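You operate a simulated robot arm through the tools that you are given. There is no shell and no other tool.

The job below is to be done with a simulated robot arm. You get a single attempt, and the scene is never put back.

JOB
Rake the trough's fibre even, push it together and open the steam box.
Fine: draw the sliding board back first; rake before pushing it up to its stop; the rake goes back. Set down upright: wooden peg rake.

Only the result counts: the job must be done as asked and must still hold three seconds after the hand-in. Knocking over, shifting, dropping, spilling or breaking anything else fails it.

ROBOT AND FRAMES
A 7-joint arm with a two-finger gripper, fixed in place. Base frame: the origin is on the floor under the middle of its stand, x ahead of it, y to its left, z up; the work surface is at about z = 780. Readings come in mm, degrees, newtons and seconds.
With the tool pointing down near the work surface it reaches from about 300 to 740 mm from the base axis. Its first joint turns from -166.0 to 166.0 degrees. Payload 1.71 kg.
The TCP is the grasp point between the finger pads, 20 mm short of the fingertips. In the tool frame z runs along the fingers and y along their closing line. The gripper opens to 96 mm; its body begins 113 mm behind the TCP.
Orientation is that of the tool frame in the base frame, as a unit quaternion [x, y, z, w]. With the fingers straight down and closing along the base's y, the tool's x points along the base's -x, its y along +y and its z along -z.

CONTROLS
- The arm moves only by the tool move_arm. Its arguments are lists of equal length, an entry for each row: "offset": the shift along the base's x, y, z in units of 500 mm (1.0 is 500 mm), a list of three; "dr": the turn, a rotation vector about the base's x, y, z in units of 60 degrees (1.0 is 60 degrees), a list of three; "grip": the closure, from 0 (fully open) to 1 (shut). In form: {"offset": [[x, y, z], ...], "dr": [[rx, ry, rz], ...], "grip": [grip, ...]}. A call has 1 to 20 rows; each row is the pose to reach, as a shift and turn from the pose commanded when the call began. A call with a number of a shift or a turn outside -1 to 1 is refused whole. Each row takes 0.2 s and may step no farther than 50 mm and 8.6 degrees from the row before; otherwise, or with a gripper value out of range, the whole call is refused. Where a pose cannot be reached the arm comes as near as it can. A force on the tool above 90 N (or 10 N above the force at the start of the call, whichever is more), or a blocked arm, ends the call early, and 0.2 s more pass. Each finger travels about 153 mm/s and halts on what it meets, pressing with about 33 N; the grip force reading is that of the motor and also rises with nothing between the fingers. The clock runs only during rows and for 0.2 s after the last one: add rows that repeat a pose to give the fingers time. The reply holds the time, the measured pose of the TCP, the force on the tool along the base axes, the opening and the grip force, in the units named above and with some noise, with the torque about the TCP (base axes, N m) and any sound that the robot's microphone picked up.
- Cameras (640 x 400 px; columns grow to the right, rows downward): "scene" is fixed at [50.1, 498.1, 1563]; the picture's right is [-0.12, -0.99, 0.00], its down [-0.81, 0.10, -0.57] and it looks along [0.57, -0.07, -0.82] (base axes); focal length 214 px, centre (320, 200). "wrist" rides on the gripper at [66, 14, -145] in the tool frame; the picture's right is [-0.21, 0.98, 0.00], its down [-0.88, -0.18, -0.45] and it looks along [-0.44, -0.09, 0.90] (tool axes); focal length 275 px, centre (320, 200). There is no depth. A picture from a camera that has moved, and an enlarged one, comes with that camera's place and axes in the base frame and with its lens.
- camera(camera): a new picture of that camera. It takes no simulated time.
- raise_lower(by): moves the trunk up (or, below 0, down) by that many mm; the arm rides with it, the base frame stays. It gives what a move gives, with no picture.
- inspect(camera, box): a new picture of the part [left, top, right, bottom] of that camera's present view, enlarged. It takes no simulated time.
- close_job(): hands the job in; it is judged then, once.

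Places have to be worked out from the pictures, the camera data and where the tool is seen. Open the gripper and draw the arm clear of the work before you hand the job in, unless the task says otherwise.

The tools are called as a command line: name --argument value ..., lists and objects as JSON in quotes. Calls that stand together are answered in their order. move_arm: Moves the arm, as the interface text tells. Its arguments: {"type":"object","properties":{"offset":{"type":"array","items":{"type":"array","items":{"type":"number"}}},"dr":{"type":"array","items":{"type":"array","items":{"type":"number"}}},"grip":{"type":"array","items":{"type":"number"}}},"required":["offset","dr","grip"]} The other tools are called the same way: raise_lower (by) moves the trunk up or down; camera (camera) takes a picture; inspect (camera, box) takes an enlarged picture of a part of a camera's view; close_job () hands the job in.

At the start:

```text
time: 0.0
tool_pos: [458.3, 106.9, 1331.3]
tcp_rot: [0.0, 1.0, 0.0, -0.001]
contact_force: [0.0, -0.3, 0.1]
moment: [0.02, -0.01, 0.0]
width: 95.9
grasp_force: 0.0
trunk travel left (down, up): [-275.0, 111.0]
```

scene: 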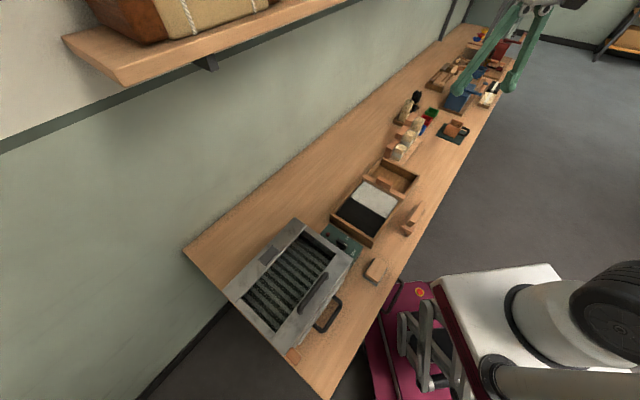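
wrist: 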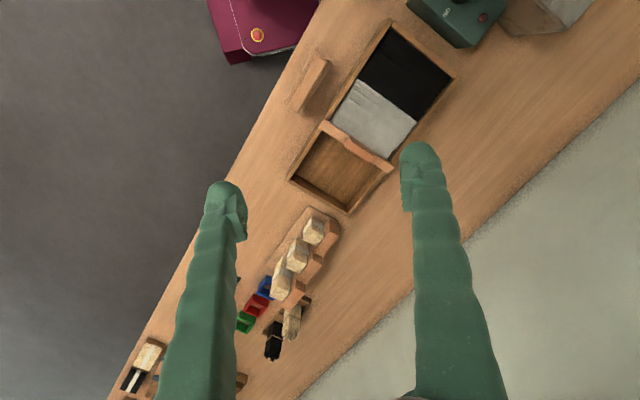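

I start by looking closer at the bench to identify the trough, sliding board, rake and steam box.

inspect --camera "scene" --box '[300, 140, 460, 260]'

inspect --camera "scene" --box '[210, 200, 410, 380]'

inspect --camera "scene" --box '[370, 20, 530, 160]'

inspect --camera "wrist" --box '[200, 0, 640, 220]'

```text
3.33 times, centred on (380, 200) of scene
camera zoom: at [50.1, 498.1, 1563.0], right [-0.12, -0.99, 0.0], down [-0.81, 0.1, -0.57], along [0.57, -0.07, -0.82], focal length 715 px, centre (120, 200)
```

zoom: 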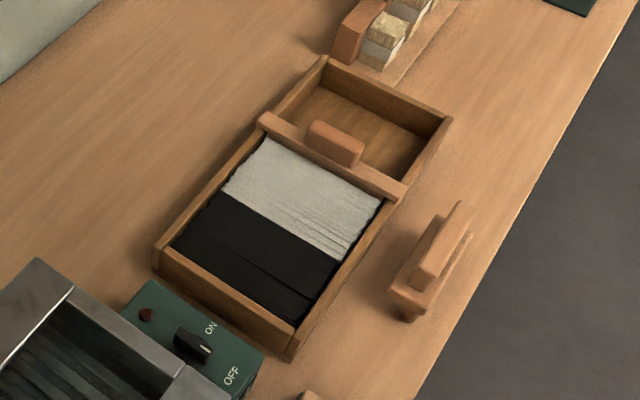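

```text
2.22 times, centred on (310, 290) of scene
camera zoom: at [50.1, 498.1, 1563.0], right [-0.12, -0.99, 0.0], down [-0.81, 0.1, -0.57], along [0.57, -0.07, -0.82], focal length 477 px, centre (342, 0)
```

zoom: 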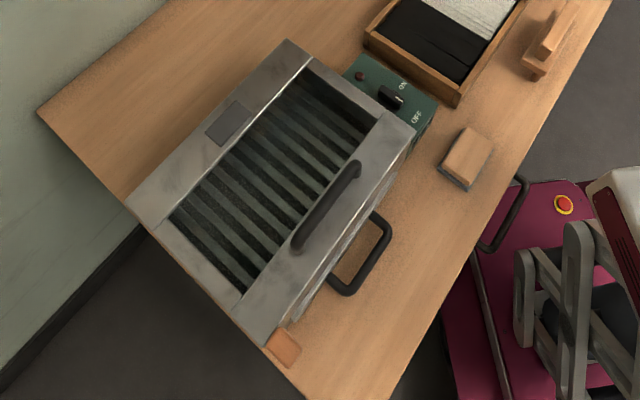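

```text
2.86 times, centred on (450, 90) of scene
camera zoom: at [50.1, 498.1, 1563.0], right [-0.12, -0.99, 0.0], down [-0.81, 0.1, -0.57], along [0.57, -0.07, -0.82], focal length 613 px, centre (-51, 514)
```

zoom: 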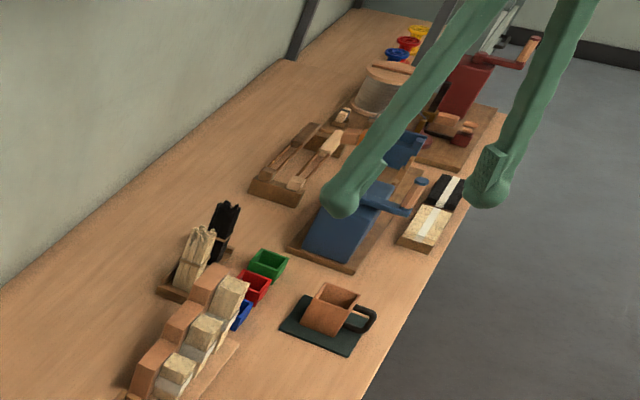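

```text
1.45 times, centred on (420, 110) of wrist
camera zoom: at [392.9, 119.8, 1476.6], right [0.21, 0.98, 0.0], down [0.88, -0.18, 0.44], along [0.43, -0.09, -0.9], focal length 400 px, centre (174, 331)
```

zoom: 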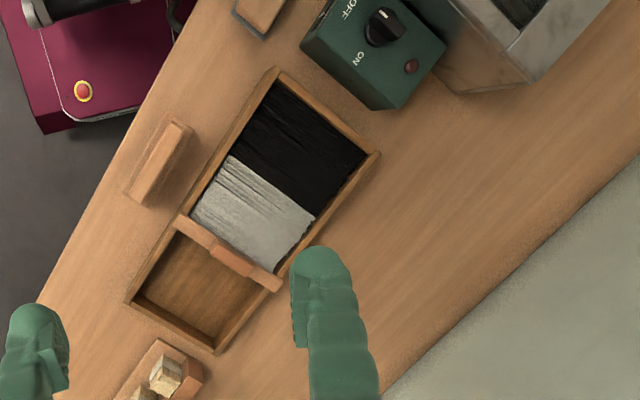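

The trough lies diagonally (its long axis runs along about (1,-1)), with the board partway along. A handled object stands near (436,75), and the steam box is near (245,560) with a bar handle on its lid. I swing the arm high towards the steam box for a closer view.

move_arm --offset '[[-0.07375, 0.0645, 0], [-0.1475, 0.129, 0], [-0.22125, 0.1935, 0], [-0.295, 0.258, 0], [-0.36875, 0.3225, 0], [-0.4425, 0.387, 0], [-0.51625, 0.4515, 0], [-0.59, 0.516, 0]]' --dr '[[0, 0, 0.11], [0, 0, 0.22], [0, 0, 0.33], [0, 0, 0.44], [0, 0, 0.55], [0, 0, 0.66], [0, 0, 0.77], [0, 0, 0.88]]' --grip '[0, 0, 0, 0, 0, 0, 0, 0]'

```text
time: 1.8
tool_pos: [142.7, 366.3, 1339.8]
tcp_rot: [-0.446, 0.895, 0.004, 0.007]
contact_force: [0.9, 0.4, 0.9]
moment: [-0.01, -0.02, 0.01]
width: 96.1
grasp_force: 0.0
trunk travel left (down, up): [-275.0, 111.0]
```

The arm is over the near side of the steam box now. I take a wrist picture.

camera --camera "wrist"

camera --camera "scene"

```text
taken
camera wrist: at [89.8, 319.7, 1484.3], right [-0.66, 0.75, 0.0], down [0.67, 0.58, 0.46], along [0.34, 0.3, -0.89], focal length 275 px, centre (320, 200)
```

wrist: 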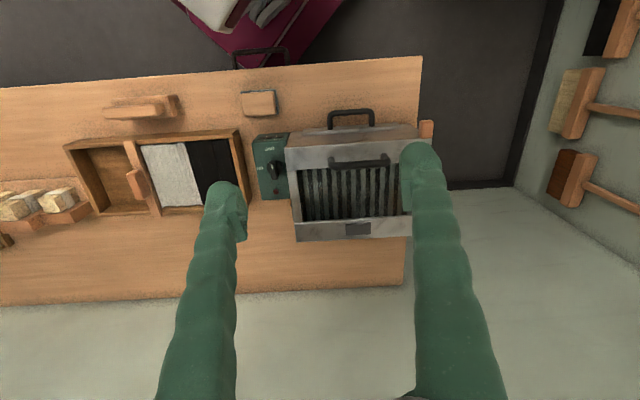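

```text
taken
```

scene: 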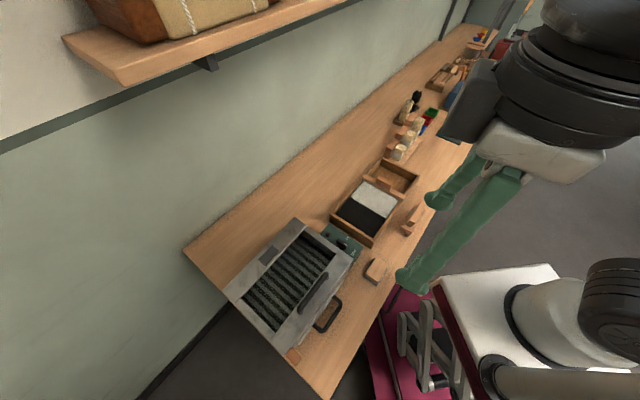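

inspect --camera "wrist" --box '[230, 80, 450, 250]'

inspect --camera "wrist" --box '[60, 80, 280, 230]'

inspect --camera "wrist" --box '[500, 0, 640, 220]'

```text
2.35 times, centred on (340, 165) of wrist
camera zoom: at [89.8, 319.7, 1484.3], right [-0.66, 0.75, 0.0], down [0.67, 0.58, 0.46], along [0.34, 0.3, -0.89], focal length 648 px, centre (273, 282)
```

zoom: 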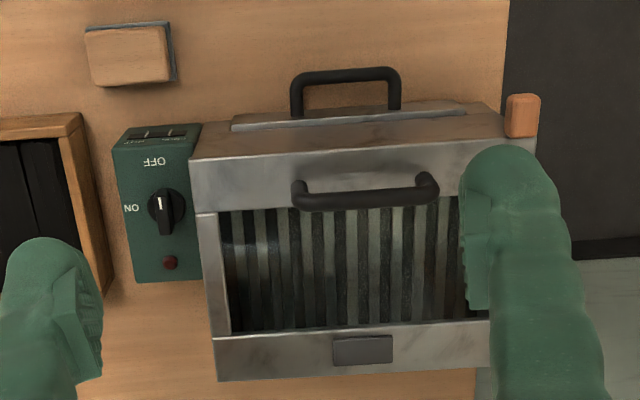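

```text
2.67 times, centred on (170, 155) of wrist
camera zoom: at [89.8, 319.7, 1484.3], right [-0.66, 0.75, 0.0], down [0.67, 0.58, 0.46], along [0.34, 0.3, -0.89], focal length 734 px, centre (720, 320)
```

zoom: 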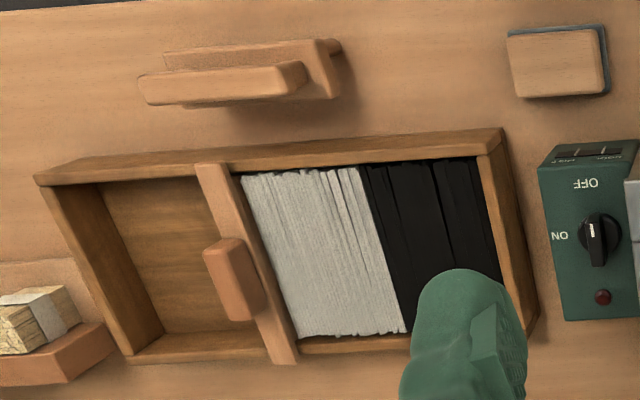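

```text
1.82 times, centred on (570, 110) of wrist
camera zoom: at [89.8, 319.7, 1484.3], right [-0.66, 0.75, 0.0], down [0.67, 0.58, 0.46], along [0.34, 0.3, -0.89], focal length 500 px, centre (-134, 364)
```

zoom: 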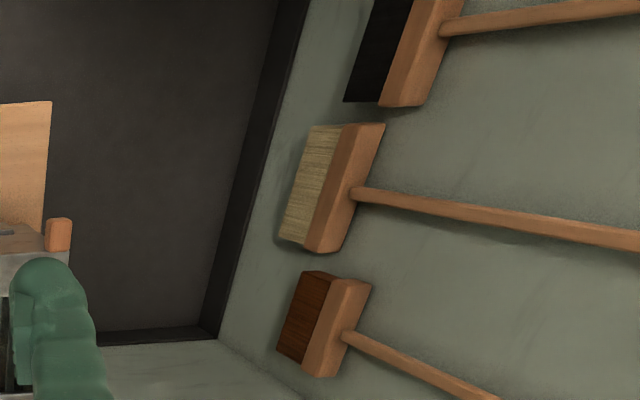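

Triangulating both views puts the lid handle near z≈950, centred near (177,500), and the low U-handle at z≈800 near (124,452). To see how the box opens, I lower the trunk and look from closer.

raise_lower --by -150

camera --camera "wrist"

```text
time: 3.5
tool_pos: [142.1, 364.6, 1190.8]
tcp_rot: [-0.445, 0.895, 0.005, 0.007]
contact_force: [0.1, 0.1, 0.3]
moment: [0.01, 0.03, -0.03]
width: 96.0
grasp_force: 0.1
trunk travel left (down, up): [-125.0, 261.0]
```

```text
taken
camera wrist: at [90.1, 318.3, 1335.4], right [-0.66, 0.76, 0.0], down [0.67, 0.58, 0.46], along [0.34, 0.3, -0.89], focal length 275 px, centre (320, 200)
```

wrist: 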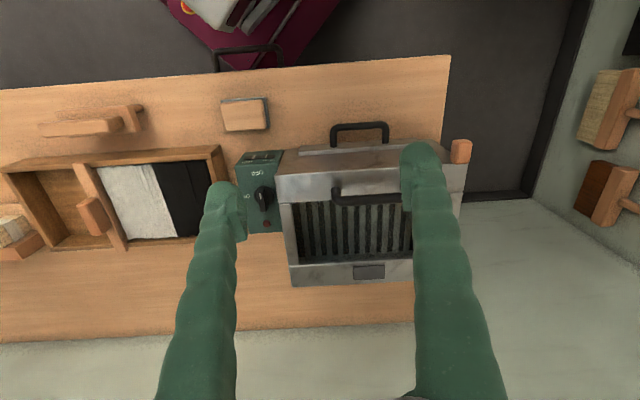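

The lid and drawer details are still too small to read. I tilt the camera up and move lower in front of the box to see its front face.

move_arm --offset '[[-0.009, 0.02, -0.06], [-0.018, 0.04, -0.12], [-0.028, 0.06, -0.18], [-0.037, 0.08, -0.24], [-0.046, 0.1, -0.3], [-0.056, 0.122, -0.364]]' --dr '[[0.055, -0.0625, 0], [0.11, -0.125, 0], [0.165, -0.1875, 0], [0.22, -0.25, 0], [0.275, -0.3125, 0], [0.33, -0.375, 0]]' --grip '[0, 0, 0, 0, 0, 0]'

camera --camera "wrist"

```text
time: 5.2
tool_pos: [137.6, 419.0, 999.8]
tcp_rot: [-0.391, 0.883, 0.047, 0.255]
contact_force: [-0.3, 0.3, -0.6]
moment: [-0.03, -0.05, -0.03]
width: 95.8
grasp_force: 0.0
trunk travel left (down, up): [-125.0, 261.0]
stopped in row 6: the arm was blocked; the commanded pose is now the measured one
```

```text
taken
camera wrist: at [30.1, 342.9, 1092.9], right [-0.58, 0.81, -0.01], down [0.44, 0.33, 0.83], along [0.68, 0.48, -0.55], focal length 275 px, centre (320, 200)
```

wrist: 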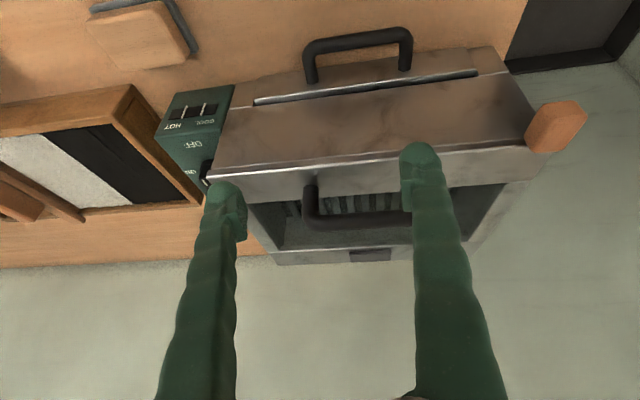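

inspect --camera "wrist" --box '[140, 10, 360, 280]'

inspect --camera "wrist" --box '[380, 20, 600, 280]'

inspect --camera "wrist" --box '[260, 20, 430, 150]'

inspect --camera "wrist" --box '[240, 150, 420, 280]'

```text
1.48 times, centred on (250, 145) of wrist
camera zoom: at [30.1, 342.9, 1092.9], right [-0.58, 0.81, -0.01], down [0.44, 0.33, 0.83], along [0.68, 0.48, -0.55], focal length 408 px, centre (424, 282)
```

zoom: 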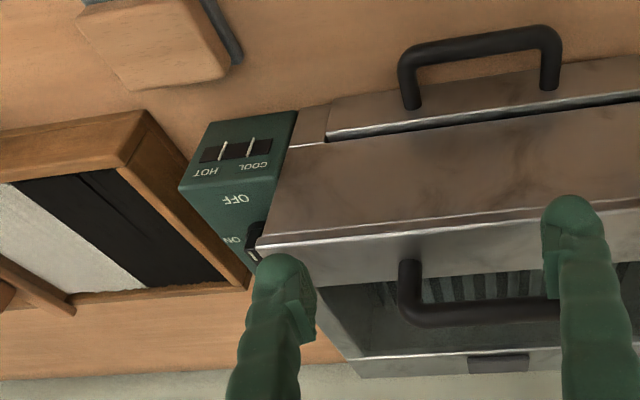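

```text
1.54 times, centred on (490, 150) of wrist
camera zoom: at [30.1, 342.9, 1092.9], right [-0.58, 0.81, -0.01], down [0.44, 0.33, 0.83], along [0.68, 0.48, -0.55], focal length 424 px, centre (58, 277)
```

zoom: 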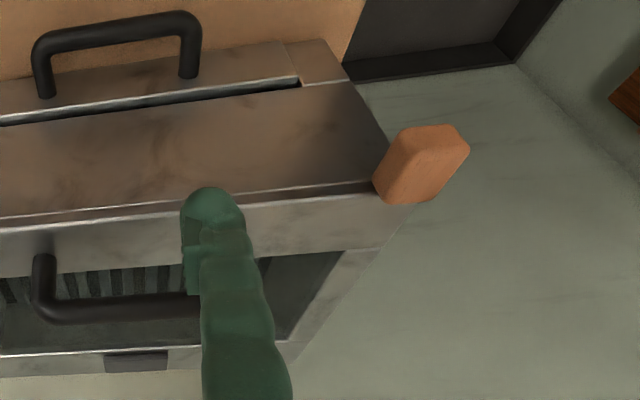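

```text
3.08 times, centred on (345, 85) of wrist
camera zoom: at [30.1, 342.9, 1092.9], right [-0.58, 0.81, -0.01], down [0.44, 0.33, 0.83], along [0.68, 0.48, -0.55], focal length 847 px, centre (243, 554)
```

zoom: 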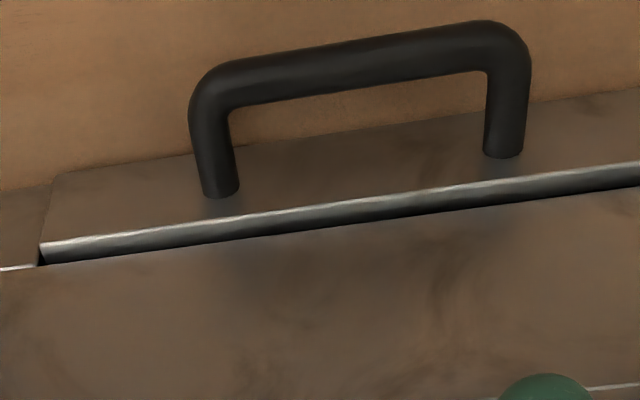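

```text
3.08 times, centred on (330, 215) of wrist
camera zoom: at [30.1, 342.9, 1092.9], right [-0.58, 0.81, -0.01], down [0.44, 0.33, 0.83], along [0.68, 0.48, -0.55], focal length 847 px, centre (289, 154)
```

zoom: 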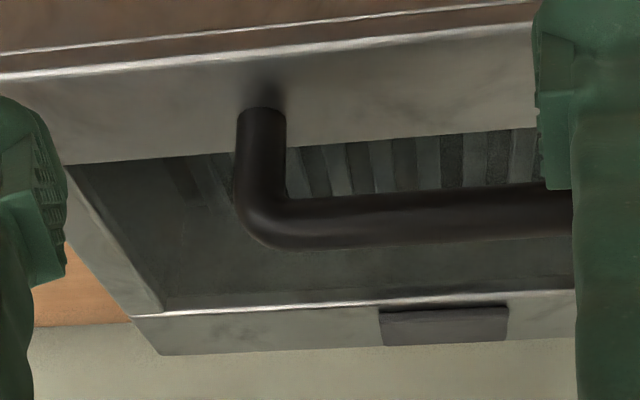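

inspect --camera "scene" --box '[260, 310, 340, 380]'

inspect --camera "scene" --box '[220, 210, 360, 370]'

```text
5.71 times, centred on (300, 345) of scene
camera zoom: at [50.1, 498.1, 1563.0], right [-0.12, -0.99, 0.0], down [-0.81, 0.1, -0.57], along [0.57, -0.07, -0.82], focal length 1226 px, centre (434, -629)
```

zoom: 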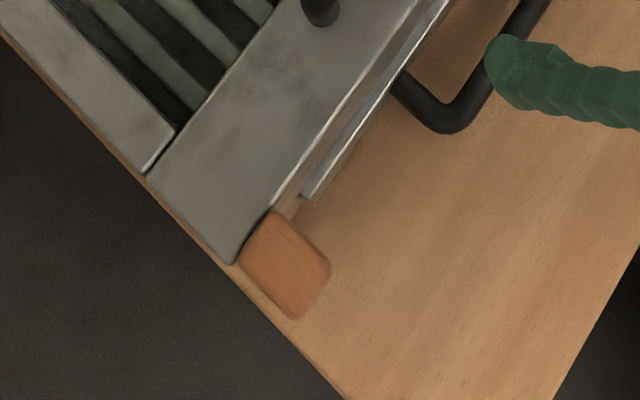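

```text
2.50 times, centred on (290, 290) of scene
camera zoom: at [50.1, 498.1, 1563.0], right [-0.12, -0.99, 0.0], down [-0.81, 0.1, -0.57], along [0.57, -0.07, -0.82], focal length 536 px, centre (395, -25)
```

zoom: 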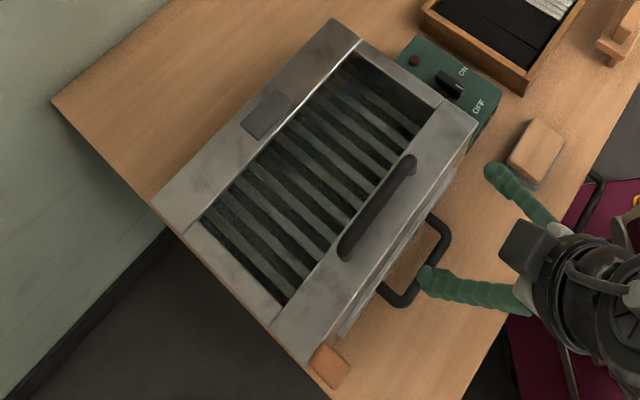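

The lid is a hinged frame with a handle, and the wooden block sits at the front far corner near (46,562,930). I level the tool and bring the camera closer over that corner to see whether it is a latch.

move_arm --offset '[[-0.01, 0.008, 0.03], [-0.02, 0.016, 0.06], [-0.03, 0.024, 0.09], [-0.042, 0.032, 0.12], [-0.056, 0.042, 0.14], [-0.056, 0.042, 0.14]]' --dr '[[-0.0566, 0.0828, 0], [-0.1132, 0.1656, 0], [-0.17, 0.248, 0], [-0.226, 0.331, 0], [-0.283, 0.414, 0], [-0.283, 0.414, 0]]' --grip '[0, 0, 0, 0, 0, 0]'

```text
time: 6.5
tool_pos: [91.4, 442.7, 1075.9]
tcp_rot: [-0.421, 0.907, 0.014, 0.002]
contact_force: [-0.3, 0.6, -0.1]
moment: [-0.02, -0.02, 0.03]
width: 96.2
grasp_force: 0.0
trunk travel left (down, up): [-125.0, 261.0]
```

The reading differs from the command by about (-18,+3,+6) mm. I make a small move towards the corner to see how the error behaves, turning the tool as well.

move_arm --offset '[[0, 0, 0], [-0.04, 0.03, -0.02], [-0.08, 0.06, -0.02], [-0.12, 0.09, -0.02], [-0.14, 0.11, -0.02], [-0.14, 0.11, -0.02], [-0.14, 0.11, -0.02]]' --dr '[[0, 0, 0], [0, 0, 0.12], [0, 0, 0.24], [0, 0, 0.36], [0, 0, 0.48], [0, 0, 0.6], [0, 0, 0.6]]' --grip '[0, 0, 0, 0, 0, 0, 0]'

camera --camera "wrist"

```text
time: 8.2
tool_pos: [21.2, 497.7, 1064.8]
tcp_rot: [-0.681, 0.732, 0.013, -0.002]
contact_force: [0.1, 0.2, -0.8]
moment: [0.02, -0.01, 0.0]
width: 96.0
grasp_force: 0.0
trunk travel left (down, up): [-125.0, 261.0]
```

```text
taken
camera wrist: at [6.1, 429.8, 1209.6], right [-0.96, 0.28, 0.02], down [0.26, 0.85, 0.45], along [0.1, 0.44, -0.89], focal length 275 px, centre (320, 200)
```

wrist: 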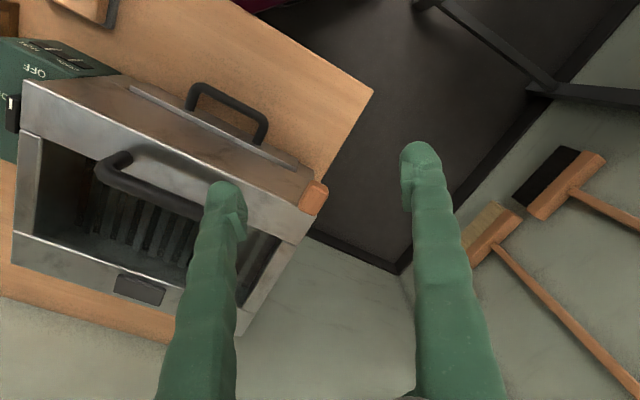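

inspect --camera "wrist" --box '[240, 130, 360, 250]'

inspect --camera "wrist" --box '[0, 40, 240, 300]'

```text
3.33 times, centred on (300, 190) of wrist
camera zoom: at [6.1, 429.8, 1209.6], right [-0.96, 0.28, 0.02], down [0.26, 0.85, 0.45], along [0.1, 0.44, -0.89], focal length 918 px, centre (387, 233)
```

zoom: 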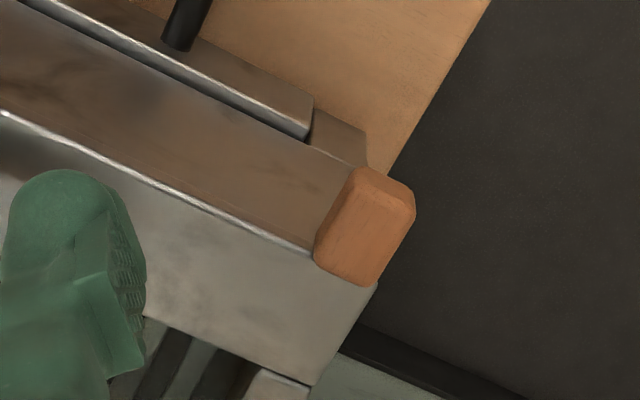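

```text
1.54 times, centred on (120, 170) of wrist
camera zoom: at [6.1, 429.8, 1209.6], right [-0.96, 0.28, 0.02], down [0.26, 0.85, 0.45], along [0.1, 0.44, -0.89], focal length 424 px, centre (628, 246)
```

zoom: 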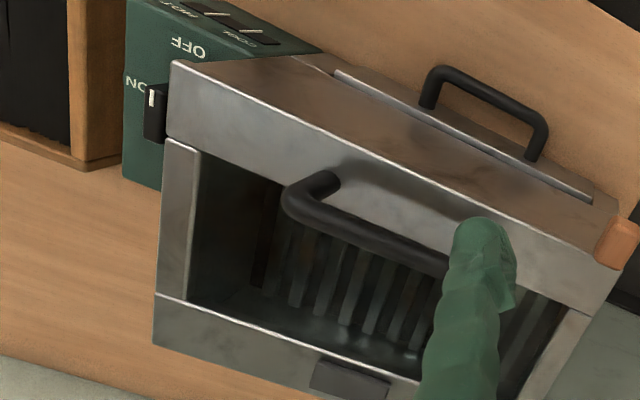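

The wood block sits on the front face near the top corner. I tilt the tool outward and back off so the camera can look at the front more horizontally.

move_arm --offset '[[0.003, -0.04, 0.0], [0.006, -0.08, -0.02], [0.01, -0.116, -0.05], [0.014, -0.116, -0.09], [0.018, -0.116, -0.12], [0.018, -0.116, -0.13], [0.018, -0.116, -0.13]]' --dr '[[0.107, -0.031, 0], [0.213, -0.062, 0], [0.32, -0.093, 0], [0.427, -0.125, 0], [0.533, -0.156, 0], [0.64, -0.187, 0], [0.64, -0.187, 0]]' --grip '[0, 0, 0, 0, 0, 0, 0]'

camera --camera "wrist"

```text
time: 9.7
tool_pos: [152.7, 418.4, 990.5]
tcp_rot: [-0.532, 0.78, 0.119, 0.306]
contact_force: [0.1, -1.5, -0.4]
moment: [0.12, 0.04, 0.08]
width: 96.0
grasp_force: 0.1
out of reach, approached as far as the arm can: row 6
trunk travel left (down, up): [-125.0, 261.0]
stopped in row 7: the arm was blocked; the commanded pose is now the measured one
```

```text
taken
camera wrist: at [72.1, 299.0, 1063.3], right [-0.83, 0.55, -0.01], down [0.23, 0.36, 0.9], along [0.51, 0.75, -0.43], focal length 275 px, centre (320, 200)
```

wrist: 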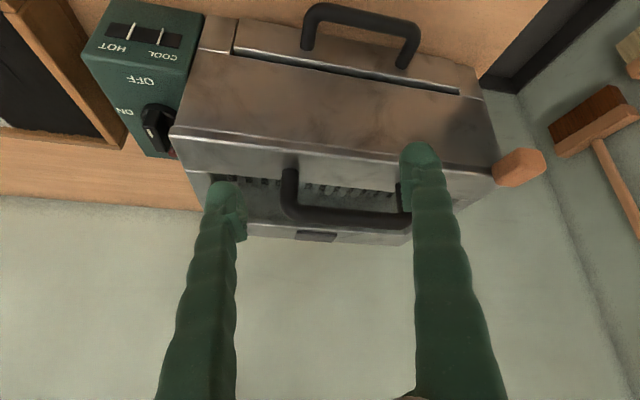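

The arm couldn't reach that tilt and stopped near (153,418,990), clear of everything. The view is still useful, so I zoom in on the front edge and block.

inspect --camera "wrist" --box '[400, 60, 580, 220]'

inspect --camera "wrist" --box '[80, 0, 340, 240]'

camera --camera "scene"

```text
2.50 times, centred on (490, 140) of wrist
camera zoom: at [72.1, 299.0, 1063.3], right [-0.83, 0.55, -0.01], down [0.23, 0.36, 0.9], along [0.51, 0.75, -0.43], focal length 688 px, centre (-105, 350)
```

zoom: 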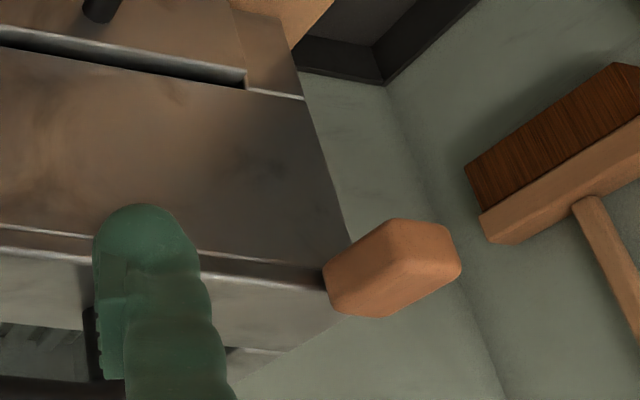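

```text
1.67 times, centred on (210, 120) of wrist
camera zoom: at [72.1, 299.0, 1063.3], right [-0.83, 0.55, -0.01], down [0.23, 0.36, 0.9], along [0.51, 0.75, -0.43], focal length 459 px, centre (503, 333)
```

zoom: 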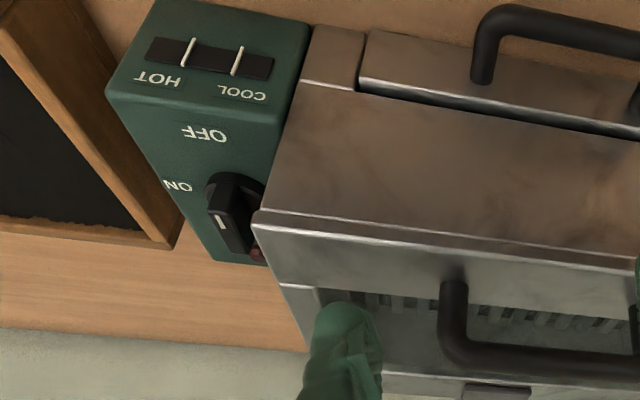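

```text
taken
```

scene: 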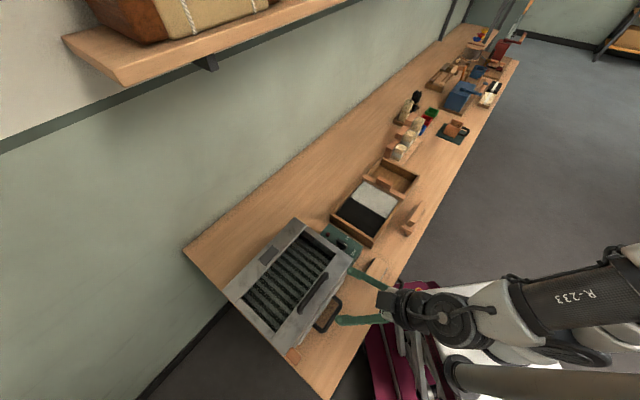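

The lid is a thin frame hinged at the back, and the wood block sits at its front far corner. I will return to it later. First I raise and level the tool, ready to look at the trough.

move_arm --offset '[[0, 0, 0.08], [0, 0, 0.16], [0, 0, 0.24], [0, 0, 0.32], [0, 0, 0.32], [0, 0, 0.32], [0, 0, 0.32]]' --dr '[[-0.105, 0.072, 0], [-0.211, 0.145, 0], [-0.317, 0.218, 0], [-0.423, 0.29, 0], [-0.529, 0.363, 0], [-0.529, 0.363, 0], [-0.529, 0.363, 0]]' --grip '[0, 0, 0, 0, 0, 0, 0]'

```text
time: 11.3
tool_pos: [126.1, 423.3, 1155.4]
tcp_rot: [-0.582, 0.813, 0.018, -0.005]
contact_force: [0.7, 0.1, 0.0]
moment: [-0.01, -0.01, 0.03]
width: 96.2
grasp_force: 0.1
trunk travel left (down, up): [-125.0, 261.0]
```

The reading is again off in x by about -27 mm. I send a few zero-shift rows to see whether the arm is settled or converging.

move_arm --offset '[[0, 0, 0], [0, 0, 0], [0, 0, 0]]' --dr '[[0, 0, 0], [0, 0, 0], [0, 0, 0]]' --grip '[0, 0, 0]'

```text
time: 12.1
tool_pos: [127.5, 422.8, 1153.7]
tcp_rot: [-0.581, 0.813, 0.019, -0.005]
contact_force: [0.3, -0.2, 0.1]
moment: [-0.01, -0.03, -0.02]
width: 96.2
grasp_force: 0.0
trunk travel left (down, up): [-125.0, 261.0]
```

Steady. I swing over to the trough at height and compare the result with the command.

move_arm --offset '[[0.067, -0.065, 0], [0.134, -0.13, 0], [0.201, -0.195, 0], [0.268, -0.26, 0], [0.336, -0.326, 0], [0.403, -0.391, 0], [0.47, -0.456, 0], [0.537, -0.521, 0], [0.604, -0.586, 0], [0.604, -0.586, 0]]' --dr '[[0, 0, -0.048], [0, 0, -0.096], [0, 0, -0.144], [0, 0, -0.192], [0, 0, -0.24], [0, 0, -0.288], [0, 0, -0.336], [0, 0, -0.384], [0, 0, -0.433], [0, 0, -0.433]]' --grip '[0, 0, 0, 0, 0, 0, 0, 0, 0, 0]'

camera --camera "wrist"

```text
time: 14.3
tool_pos: [428.1, 129.7, 1154.4]
tcp_rot: [-0.384, 0.923, 0.018, 0.0]
contact_force: [-0.1, -0.3, -0.5]
moment: [0.02, -0.03, 0.02]
width: 96.0
grasp_force: 0.0
trunk travel left (down, up): [-125.0, 261.0]
```

```text
taken
camera wrist: at [375.4, 87.2, 1299.0], right [-0.55, 0.84, 0.04], down [0.76, 0.48, 0.45], along [0.36, 0.27, -0.89], focal length 275 px, centre (320, 200)
```

wrist: 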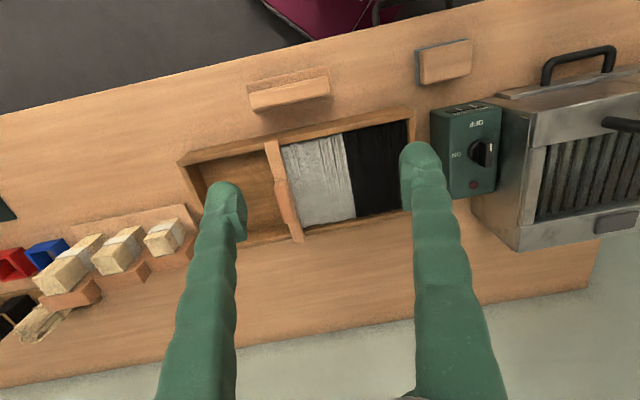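

The shift is accurate now. I zoom into the trough, the rake and the block for measurements.

inspect --camera "wrist" --box '[160, 50, 440, 260]'

inspect --camera "wrist" --box '[230, 50, 360, 130]'

inspect --camera "scene" --box '[380, 180, 440, 250]'

```text
1.90 times, centred on (300, 155) of wrist
camera zoom: at [375.4, 87.2, 1299.0], right [-0.55, 0.84, 0.04], down [0.76, 0.48, 0.45], along [0.36, 0.27, -0.89], focal length 524 px, centre (358, 286)
```

zoom: 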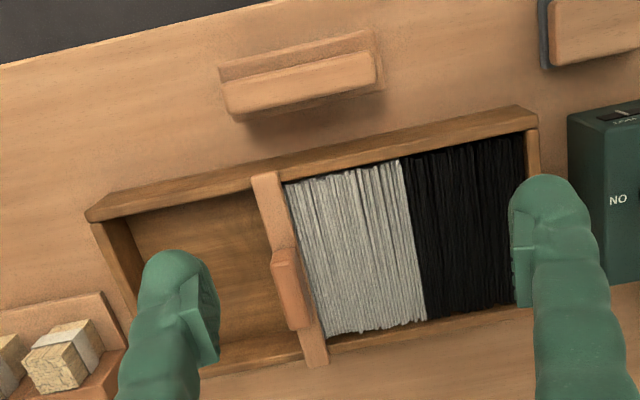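

```text
4.92 times, centred on (295, 90) of wrist
camera zoom: at [375.4, 87.2, 1299.0], right [-0.55, 0.84, 0.04], down [0.76, 0.48, 0.45], along [0.36, 0.27, -0.89], focal length 1355 px, centre (443, 742)
```

zoom: 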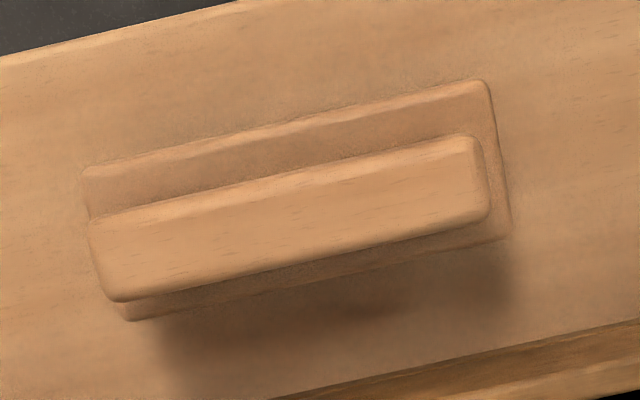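

```text
5.71 times, centred on (410, 215) of scene
camera zoom: at [50.1, 498.1, 1563.0], right [-0.12, -0.99, 0.0], down [-0.81, 0.1, -0.57], along [0.57, -0.07, -0.82], focal length 1226 px, centre (-194, 114)
```

zoom: 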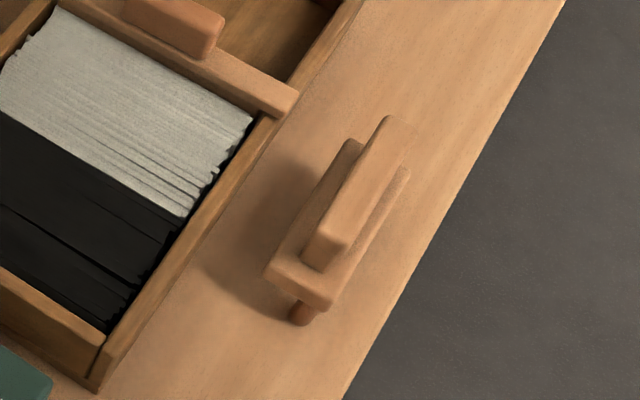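

From triangulation, the rake's plate is about 130×46 mm, centred near (426,84) with its grip bar top at z≈880. The sliding board's grip is near (581,165), top z≈880. I go closer above the trough for a better look at the fibre and board, also levelling the small tool tilt.

move_arm --offset '[[0.026, 0.015, -0.08], [0.052, 0.03, -0.16], [0.078, 0.045, -0.24], [0.104, 0.06, -0.31], [0.104, 0.06, -0.31]]' --dr '[[-0.008, -0.003, 0], [-0.016, -0.006, 0], [-0.024, -0.01, 0], [-0.0317, -0.0132, 0], [-0.0317, -0.0132, 0]]' --grip '[0, 0, 0, 0, 0]'

camera --camera "wrist"

```text
time: 15.5
tool_pos: [480.6, 163.6, 1000.6]
tcp_rot: [-0.384, 0.923, 0.001, 0.0]
contact_force: [0.0, 0.2, -0.3]
moment: [0.01, 0.0, 0.03]
width: 95.8
grasp_force: 0.0
trunk travel left (down, up): [-125.0, 261.0]
```

```text
taken
camera wrist: at [425.0, 125.0, 1146.6], right [-0.55, 0.84, 0.0], down [0.75, 0.49, 0.44], along [0.37, 0.25, -0.9], focal length 275 px, centre (320, 200)
```

wrist: 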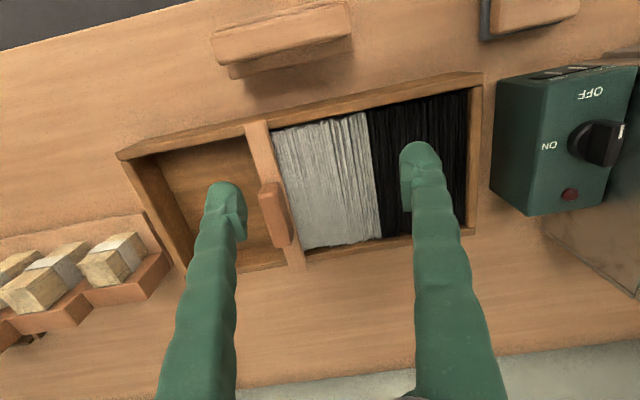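

inspect --camera "wrist" --box '[110, 60, 310, 280]'

inspect --camera "wrist" --box '[260, 70, 490, 260]'

inspect --camera "wrist" --box '[200, 0, 370, 90]'

inspect --camera "scene" --box '[320, 150, 430, 250]'

```text
1.82 times, centred on (210, 170) of wrist
camera zoom: at [425.0, 125.0, 1146.6], right [-0.55, 0.84, 0.0], down [0.75, 0.49, 0.44], along [0.37, 0.25, -0.9], focal length 500 px, centre (520, 254)
```

zoom: 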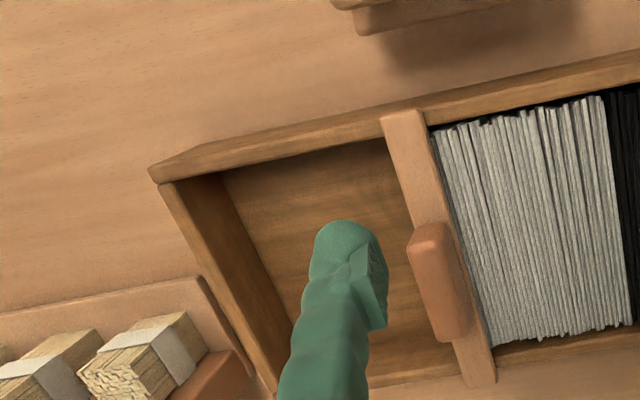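

```text
2.11 times, centred on (375, 165) of wrist
camera zoom: at [425.0, 125.0, 1146.6], right [-0.55, 0.84, 0.0], down [0.75, 0.49, 0.44], along [0.37, 0.25, -0.9], focal length 580 px, centre (204, 274)
```

zoom: 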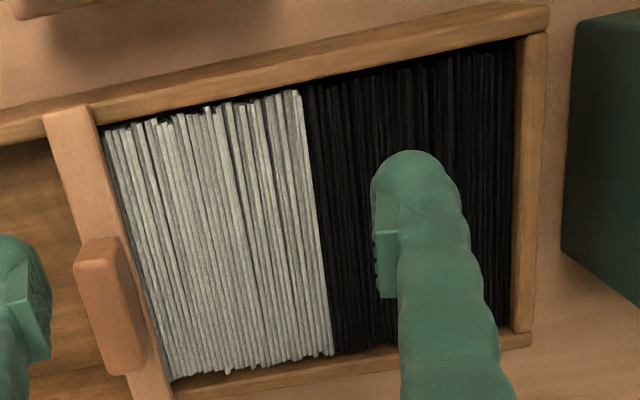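

```text
3.76 times, centred on (285, 45) of wrist
camera zoom: at [425.0, 125.0, 1146.6], right [-0.55, 0.84, 0.0], down [0.75, 0.49, 0.44], along [0.37, 0.25, -0.9], focal length 1036 px, centre (452, 784)
```

zoom: 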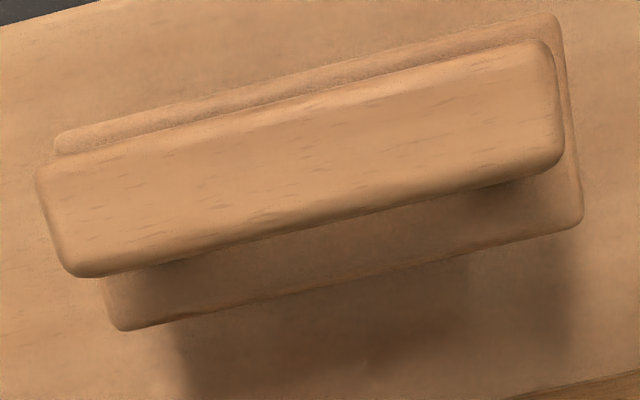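

```text
4.00 times, centred on (375, 200) of scene
camera zoom: at [50.1, 498.1, 1563.0], right [-0.12, -0.99, 0.0], down [-0.81, 0.1, -0.57], along [0.57, -0.07, -0.82], focal length 858 px, centre (100, 200)
```

zoom: 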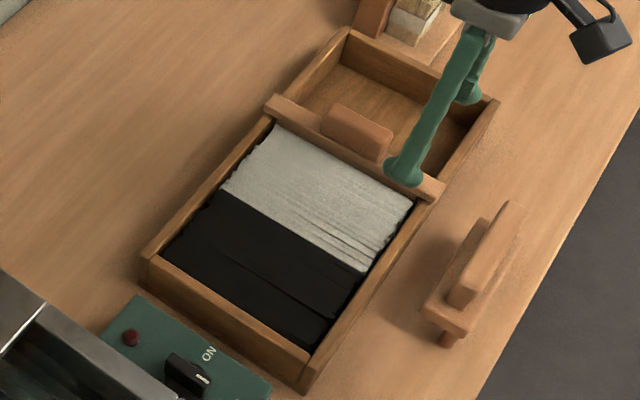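

The board's grip is near (578,167) with its top at about z=880. The rake's bar runs parallel to the trough. I move above the board's grip and check alignment: at 100 mm below the TCP it should appear near pixel (320,146).

move_arm --offset '[[0.065, 0.002, -0.013], [0.13, 0.004, -0.027], [0.1956, 0.0066, -0.04], [0.1956, 0.0066, -0.04]]' --dr '[[0, 0, 0], [0, 0, 0], [0, 0, 0], [0, 0, 0]]' --grip '[0, 0, 0, 0]'

camera --camera "wrist"

camera --camera "scene"

```text
time: 16.5
tool_pos: [577.4, 166.6, 980.2]
tcp_rot: [-0.384, 0.923, 0.001, -0.002]
contact_force: [0.1, 0.4, -0.2]
moment: [-0.03, 0.03, 0.03]
width: 96.0
grasp_force: 0.2
trunk travel left (down, up): [-125.0, 261.0]
```

```text
taken
camera wrist: at [521.5, 128.9, 1126.1], right [-0.55, 0.84, 0.0], down [0.75, 0.49, 0.44], along [0.37, 0.24, -0.9], focal length 275 px, centre (320, 200)
```

wrist: 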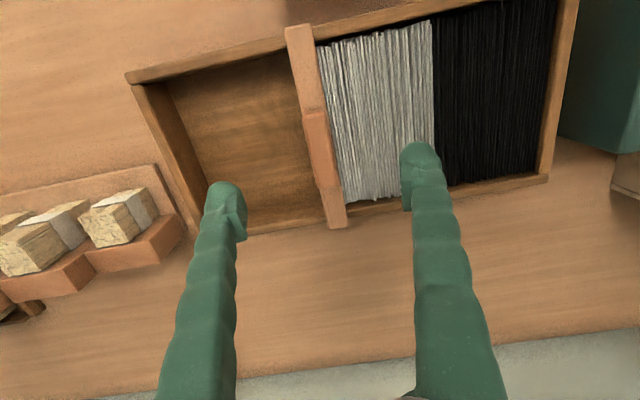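

```text
taken
```

scene: 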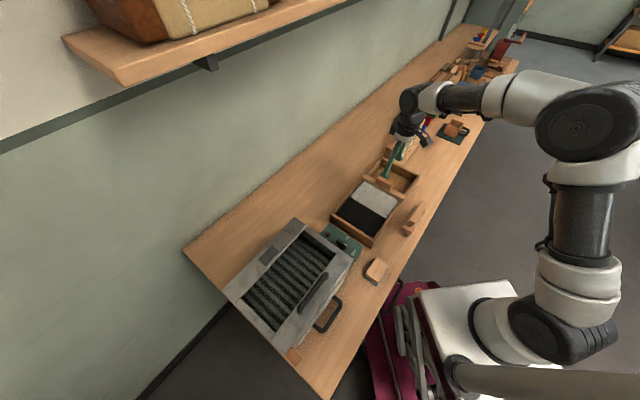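

inspect --camera "wrist" --box '[260, 10, 380, 240]'

inspect --camera "wrist" --box '[310, 0, 570, 210]'

```text
1.74 times, centred on (320, 125) of wrist
camera zoom: at [521.5, 128.9, 1126.1], right [-0.55, 0.84, 0.0], down [0.75, 0.49, 0.44], along [0.37, 0.24, -0.9], focal length 479 px, centre (320, 330)
```

zoom: 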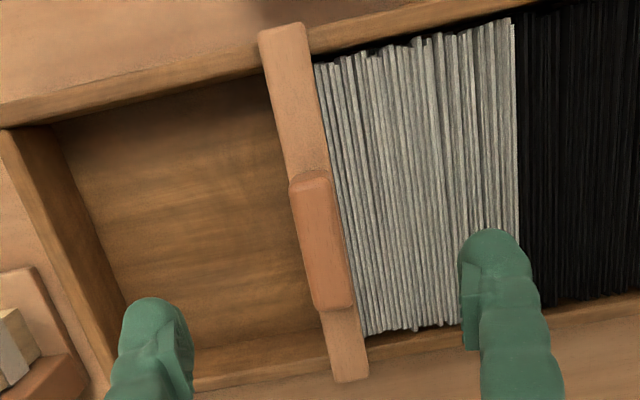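

```text
1.90 times, centred on (440, 105) of wrist
camera zoom: at [521.5, 128.9, 1126.1], right [-0.55, 0.84, 0.0], down [0.75, 0.49, 0.44], along [0.37, 0.24, -0.9], focal length 524 px, centre (91, 381)
```

zoom: 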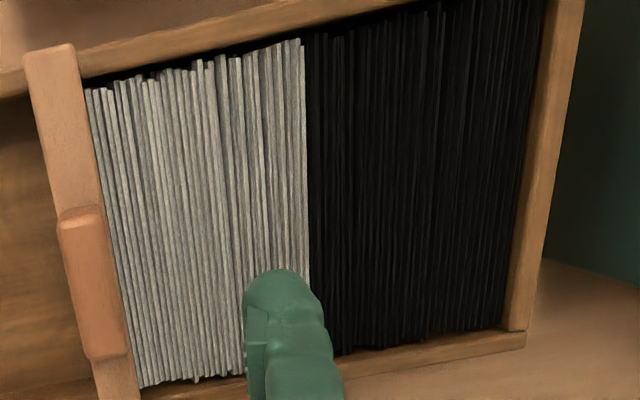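

The grip bar is centred under the TCP. I descend to z≈868 with the fingers straddling it.

move_arm --offset '[[0, 0, -0.08], [0, 0, -0.15], [0, 0, -0.2], [0, 0, -0.224], [0, 0, -0.224]]' --dr '[[0, 0, 0], [0, 0, 0], [0, 0, 0], [0, 0, 0], [0, 0, 0]]' --grip '[0, 0, 0, 0, 0]'

camera --camera "wrist"

inspect --camera "scene" --box '[330, 120, 460, 230]'

```text
time: 17.7
tool_pos: [578.4, 165.1, 866.2]
tcp_rot: [-0.384, 0.923, 0.0, -0.001]
contact_force: [0.4, 0.7, -0.5]
moment: [-0.02, 0.01, 0.0]
width: 96.1
grasp_force: 0.0
trunk travel left (down, up): [-125.0, 261.0]
```

```text
taken
camera wrist: at [522.5, 127.8, 1011.5], right [-0.55, 0.84, 0.0], down [0.75, 0.49, 0.44], along [0.37, 0.25, -0.9], focal length 275 px, centre (320, 200)
```

wrist: 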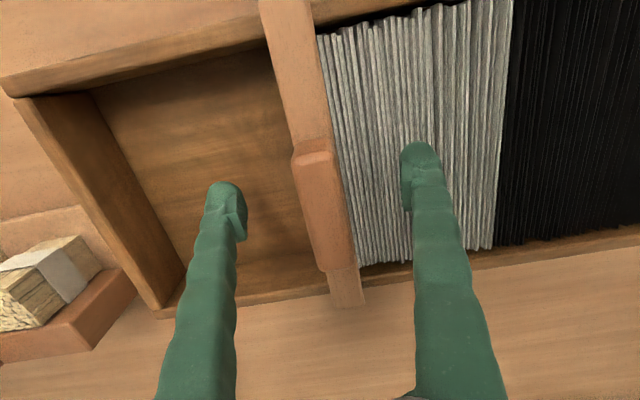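

```text
3.64 times, centred on (395, 175) of scene
camera zoom: at [50.1, 498.1, 1563.0], right [-0.12, -0.99, 0.0], down [-0.81, 0.1, -0.57], along [0.57, -0.07, -0.82], focal length 780 px, centre (47, 291)
```

zoom: 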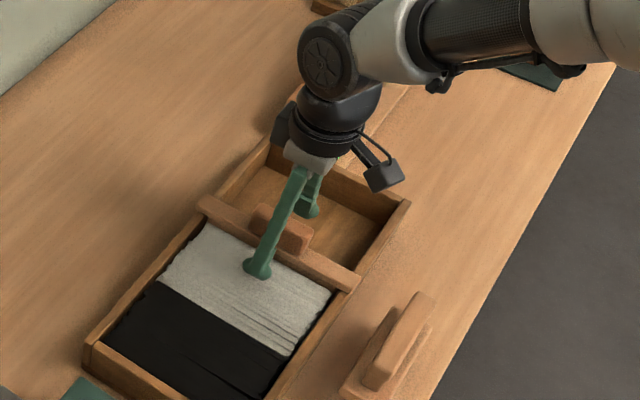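

The fingers straddle the bar evenly. I close the gripper on it.

move_arm --offset '[[0, 0, 0], [0, 0, 0], [0, 0, 0], [0, 0, 0]]' --dr '[[0, 0, 0], [0, 0, 0], [0, 0, 0], [0, 0, 0]]' --grip '[0.5, 0.8, 1, 1]'

camera --camera "wrist"

```text
time: 18.7
tool_pos: [578.3, 165.5, 866.4]
tcp_rot: [-0.383, 0.924, 0.001, -0.001]
contact_force: [-0.7, -0.6, -1.2]
moment: [0.02, 0.01, -0.06]
width: 23.1
grasp_force: 35.0
trunk travel left (down, up): [-125.0, 261.0]
```

```text
taken
camera wrist: at [522.5, 127.7, 1011.5], right [-0.55, 0.84, 0.0], down [0.75, 0.49, 0.44], along [0.37, 0.25, -0.9], focal length 275 px, centre (320, 200)
```

wrist: 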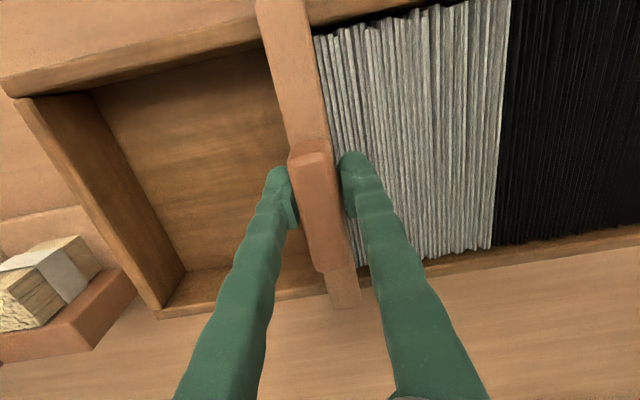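

Held at 23 mm width. I draw the board back along (1,-1)/√2, 60 mm first, while watching the force.

move_arm --offset '[[0.014, -0.014, 0], [0.028, -0.028, 0], [0.042, -0.042, 0], [0.056, -0.056, 0], [0.07, -0.07, 0], [0.085, -0.085, 0], [0.085, -0.085, 0]]' --dr '[[0, 0, 0], [0, 0, 0], [0, 0, 0], [0, 0, 0], [0, 0, 0], [0, 0, 0], [0, 0, 0]]' --grip '[1, 1, 1, 1, 1, 1, 1]'

camera --camera "wrist"

inspect --camera "scene" --box '[320, 120, 450, 250]'

```text
time: 20.3
tool_pos: [622.7, 119.7, 866.1]
tcp_rot: [-0.384, 0.923, 0.001, -0.002]
contact_force: [-1.9, -1.7, -13.2]
moment: [-0.08, 0.07, -0.02]
width: 23.0
grasp_force: 35.1
trunk travel left (down, up): [-125.0, 261.0]
```

```text
taken
camera wrist: at [567.2, 83.4, 1011.7], right [-0.55, 0.84, 0.0], down [0.75, 0.49, 0.44], along [0.37, 0.24, -0.9], focal length 275 px, centre (320, 200)
```

wrist: 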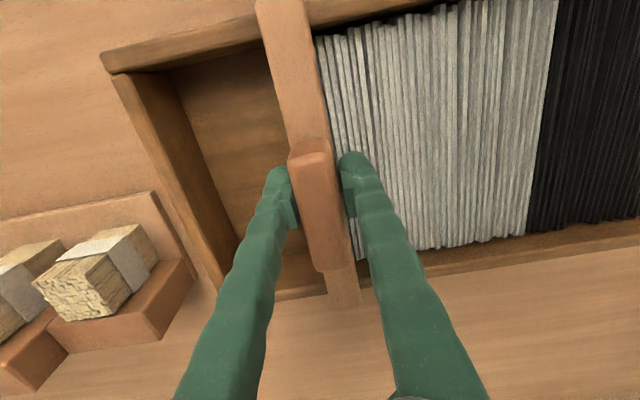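

```text
3.08 times, centred on (385, 185) of scene
camera zoom: at [50.1, 498.1, 1563.0], right [-0.12, -0.99, 0.0], down [-0.81, 0.1, -0.57], along [0.57, -0.07, -0.82], focal length 660 px, centre (120, 246)
```

zoom: 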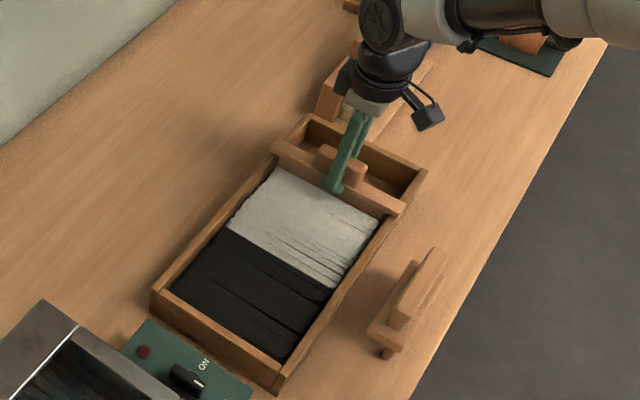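

The board slides and the fibre spreads with it. I continue drawing it back in small steps towards its rear stop.

move_arm --offset '[[0.014, -0.014, 0], [0.028, -0.028, 0], [0.042, -0.042, 0], [0.056, -0.056, 0], [0.064, -0.064, 0], [0.07, -0.07, 0], [0.07, -0.07, 0]]' --dr '[[0, 0, 0], [0, 0, 0], [0, 0, 0], [0, 0, 0], [0, 0, 0], [0, 0, 0], [0, 0, 0]]' --grip '[1, 1, 1, 1, 1, 1, 1]'

camera --camera "wrist"

```text
time: 21.9
tool_pos: [656.6, 87.2, 865.8]
tcp_rot: [-0.384, 0.923, 0.002, -0.002]
contact_force: [-5.7, -3.1, -17.2]
moment: [-0.07, 0.1, 0.0]
width: 23.0
grasp_force: 34.4
trunk travel left (down, up): [-125.0, 261.0]
```

```text
taken
camera wrist: at [601.6, 48.9, 1011.8], right [-0.55, 0.84, 0.0], down [0.75, 0.49, 0.44], along [0.37, 0.24, -0.9], focal length 275 px, centre (320, 200)
```

wrist: 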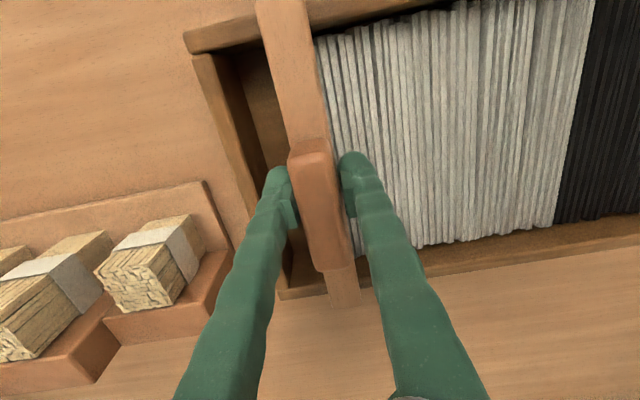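

About 30 mm remain to the rear wall. I continue slowly in 6 mm steps until it meets its stop.

move_arm --offset '[[0.008, -0.008, 0], [0.016, -0.016, 0], [0.024, -0.024, 0], [0.032, -0.032, 0], [0.04, -0.04, 0], [0.048, -0.048, 0], [0.048, -0.048, 0]]' --dr '[[0, 0, 0], [0, 0, 0], [0, 0, 0], [0, 0, 0], [0, 0, 0], [0, 0, 0], [0, 0, 0]]' --grip '[1, 1, 1, 1, 1, 1, 1]'

camera --camera "wrist"

```text
time: 23.5
tool_pos: [675.8, 67.4, 866.7]
tcp_rot: [-0.386, 0.922, 0.003, -0.005]
contact_force: [-31.9, 15.0, -13.9]
moment: [0.28, 0.31, 0.0]
width: 23.0
grasp_force: 35.1
trunk travel left (down, up): [-125.0, 261.0]
```

```text
taken
camera wrist: at [621.9, 29.3, 1012.2], right [-0.55, 0.83, 0.01], down [0.75, 0.49, 0.44], along [0.36, 0.25, -0.9], focal length 275 px, centre (320, 200)
```

wrist: 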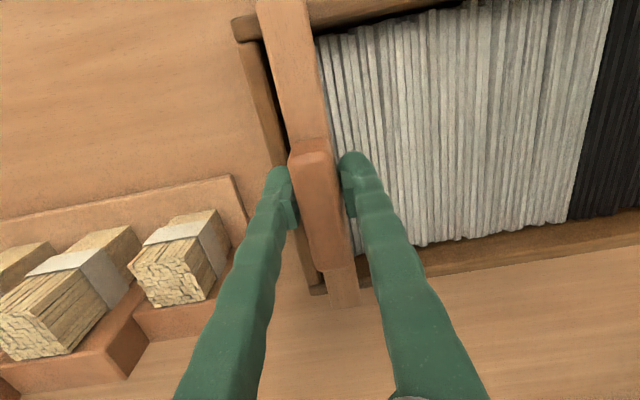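

The reaction shows the board has met its rear stop at u≈-430 mm. I relax the pull slightly, open partly, and rise straight up.

move_arm --offset '[[-0.004, 0.004, 0], [-0.008, 0.008, 0], [-0.008, 0.008, 0], [-0.008, 0.008, 0], [-0.008, 0.008, 0]]' --dr '[[0, 0, 0], [0, 0, 0], [0, 0, 0], [0, 0, 0], [0, 0, 0]]' --grip '[1, 1, 0.5, 0.5, 0.5]'

```text
time: 24.7
tool_pos: [677.1, 67.0, 867.8]
tcp_rot: [-0.385, 0.923, 0.0, 0.0]
contact_force: [-0.1, 0.0, -0.6]
moment: [-0.01, -0.02, 0.0]
width: 47.8
grasp_force: 0.1
trunk travel left (down, up): [-125.0, 261.0]
```

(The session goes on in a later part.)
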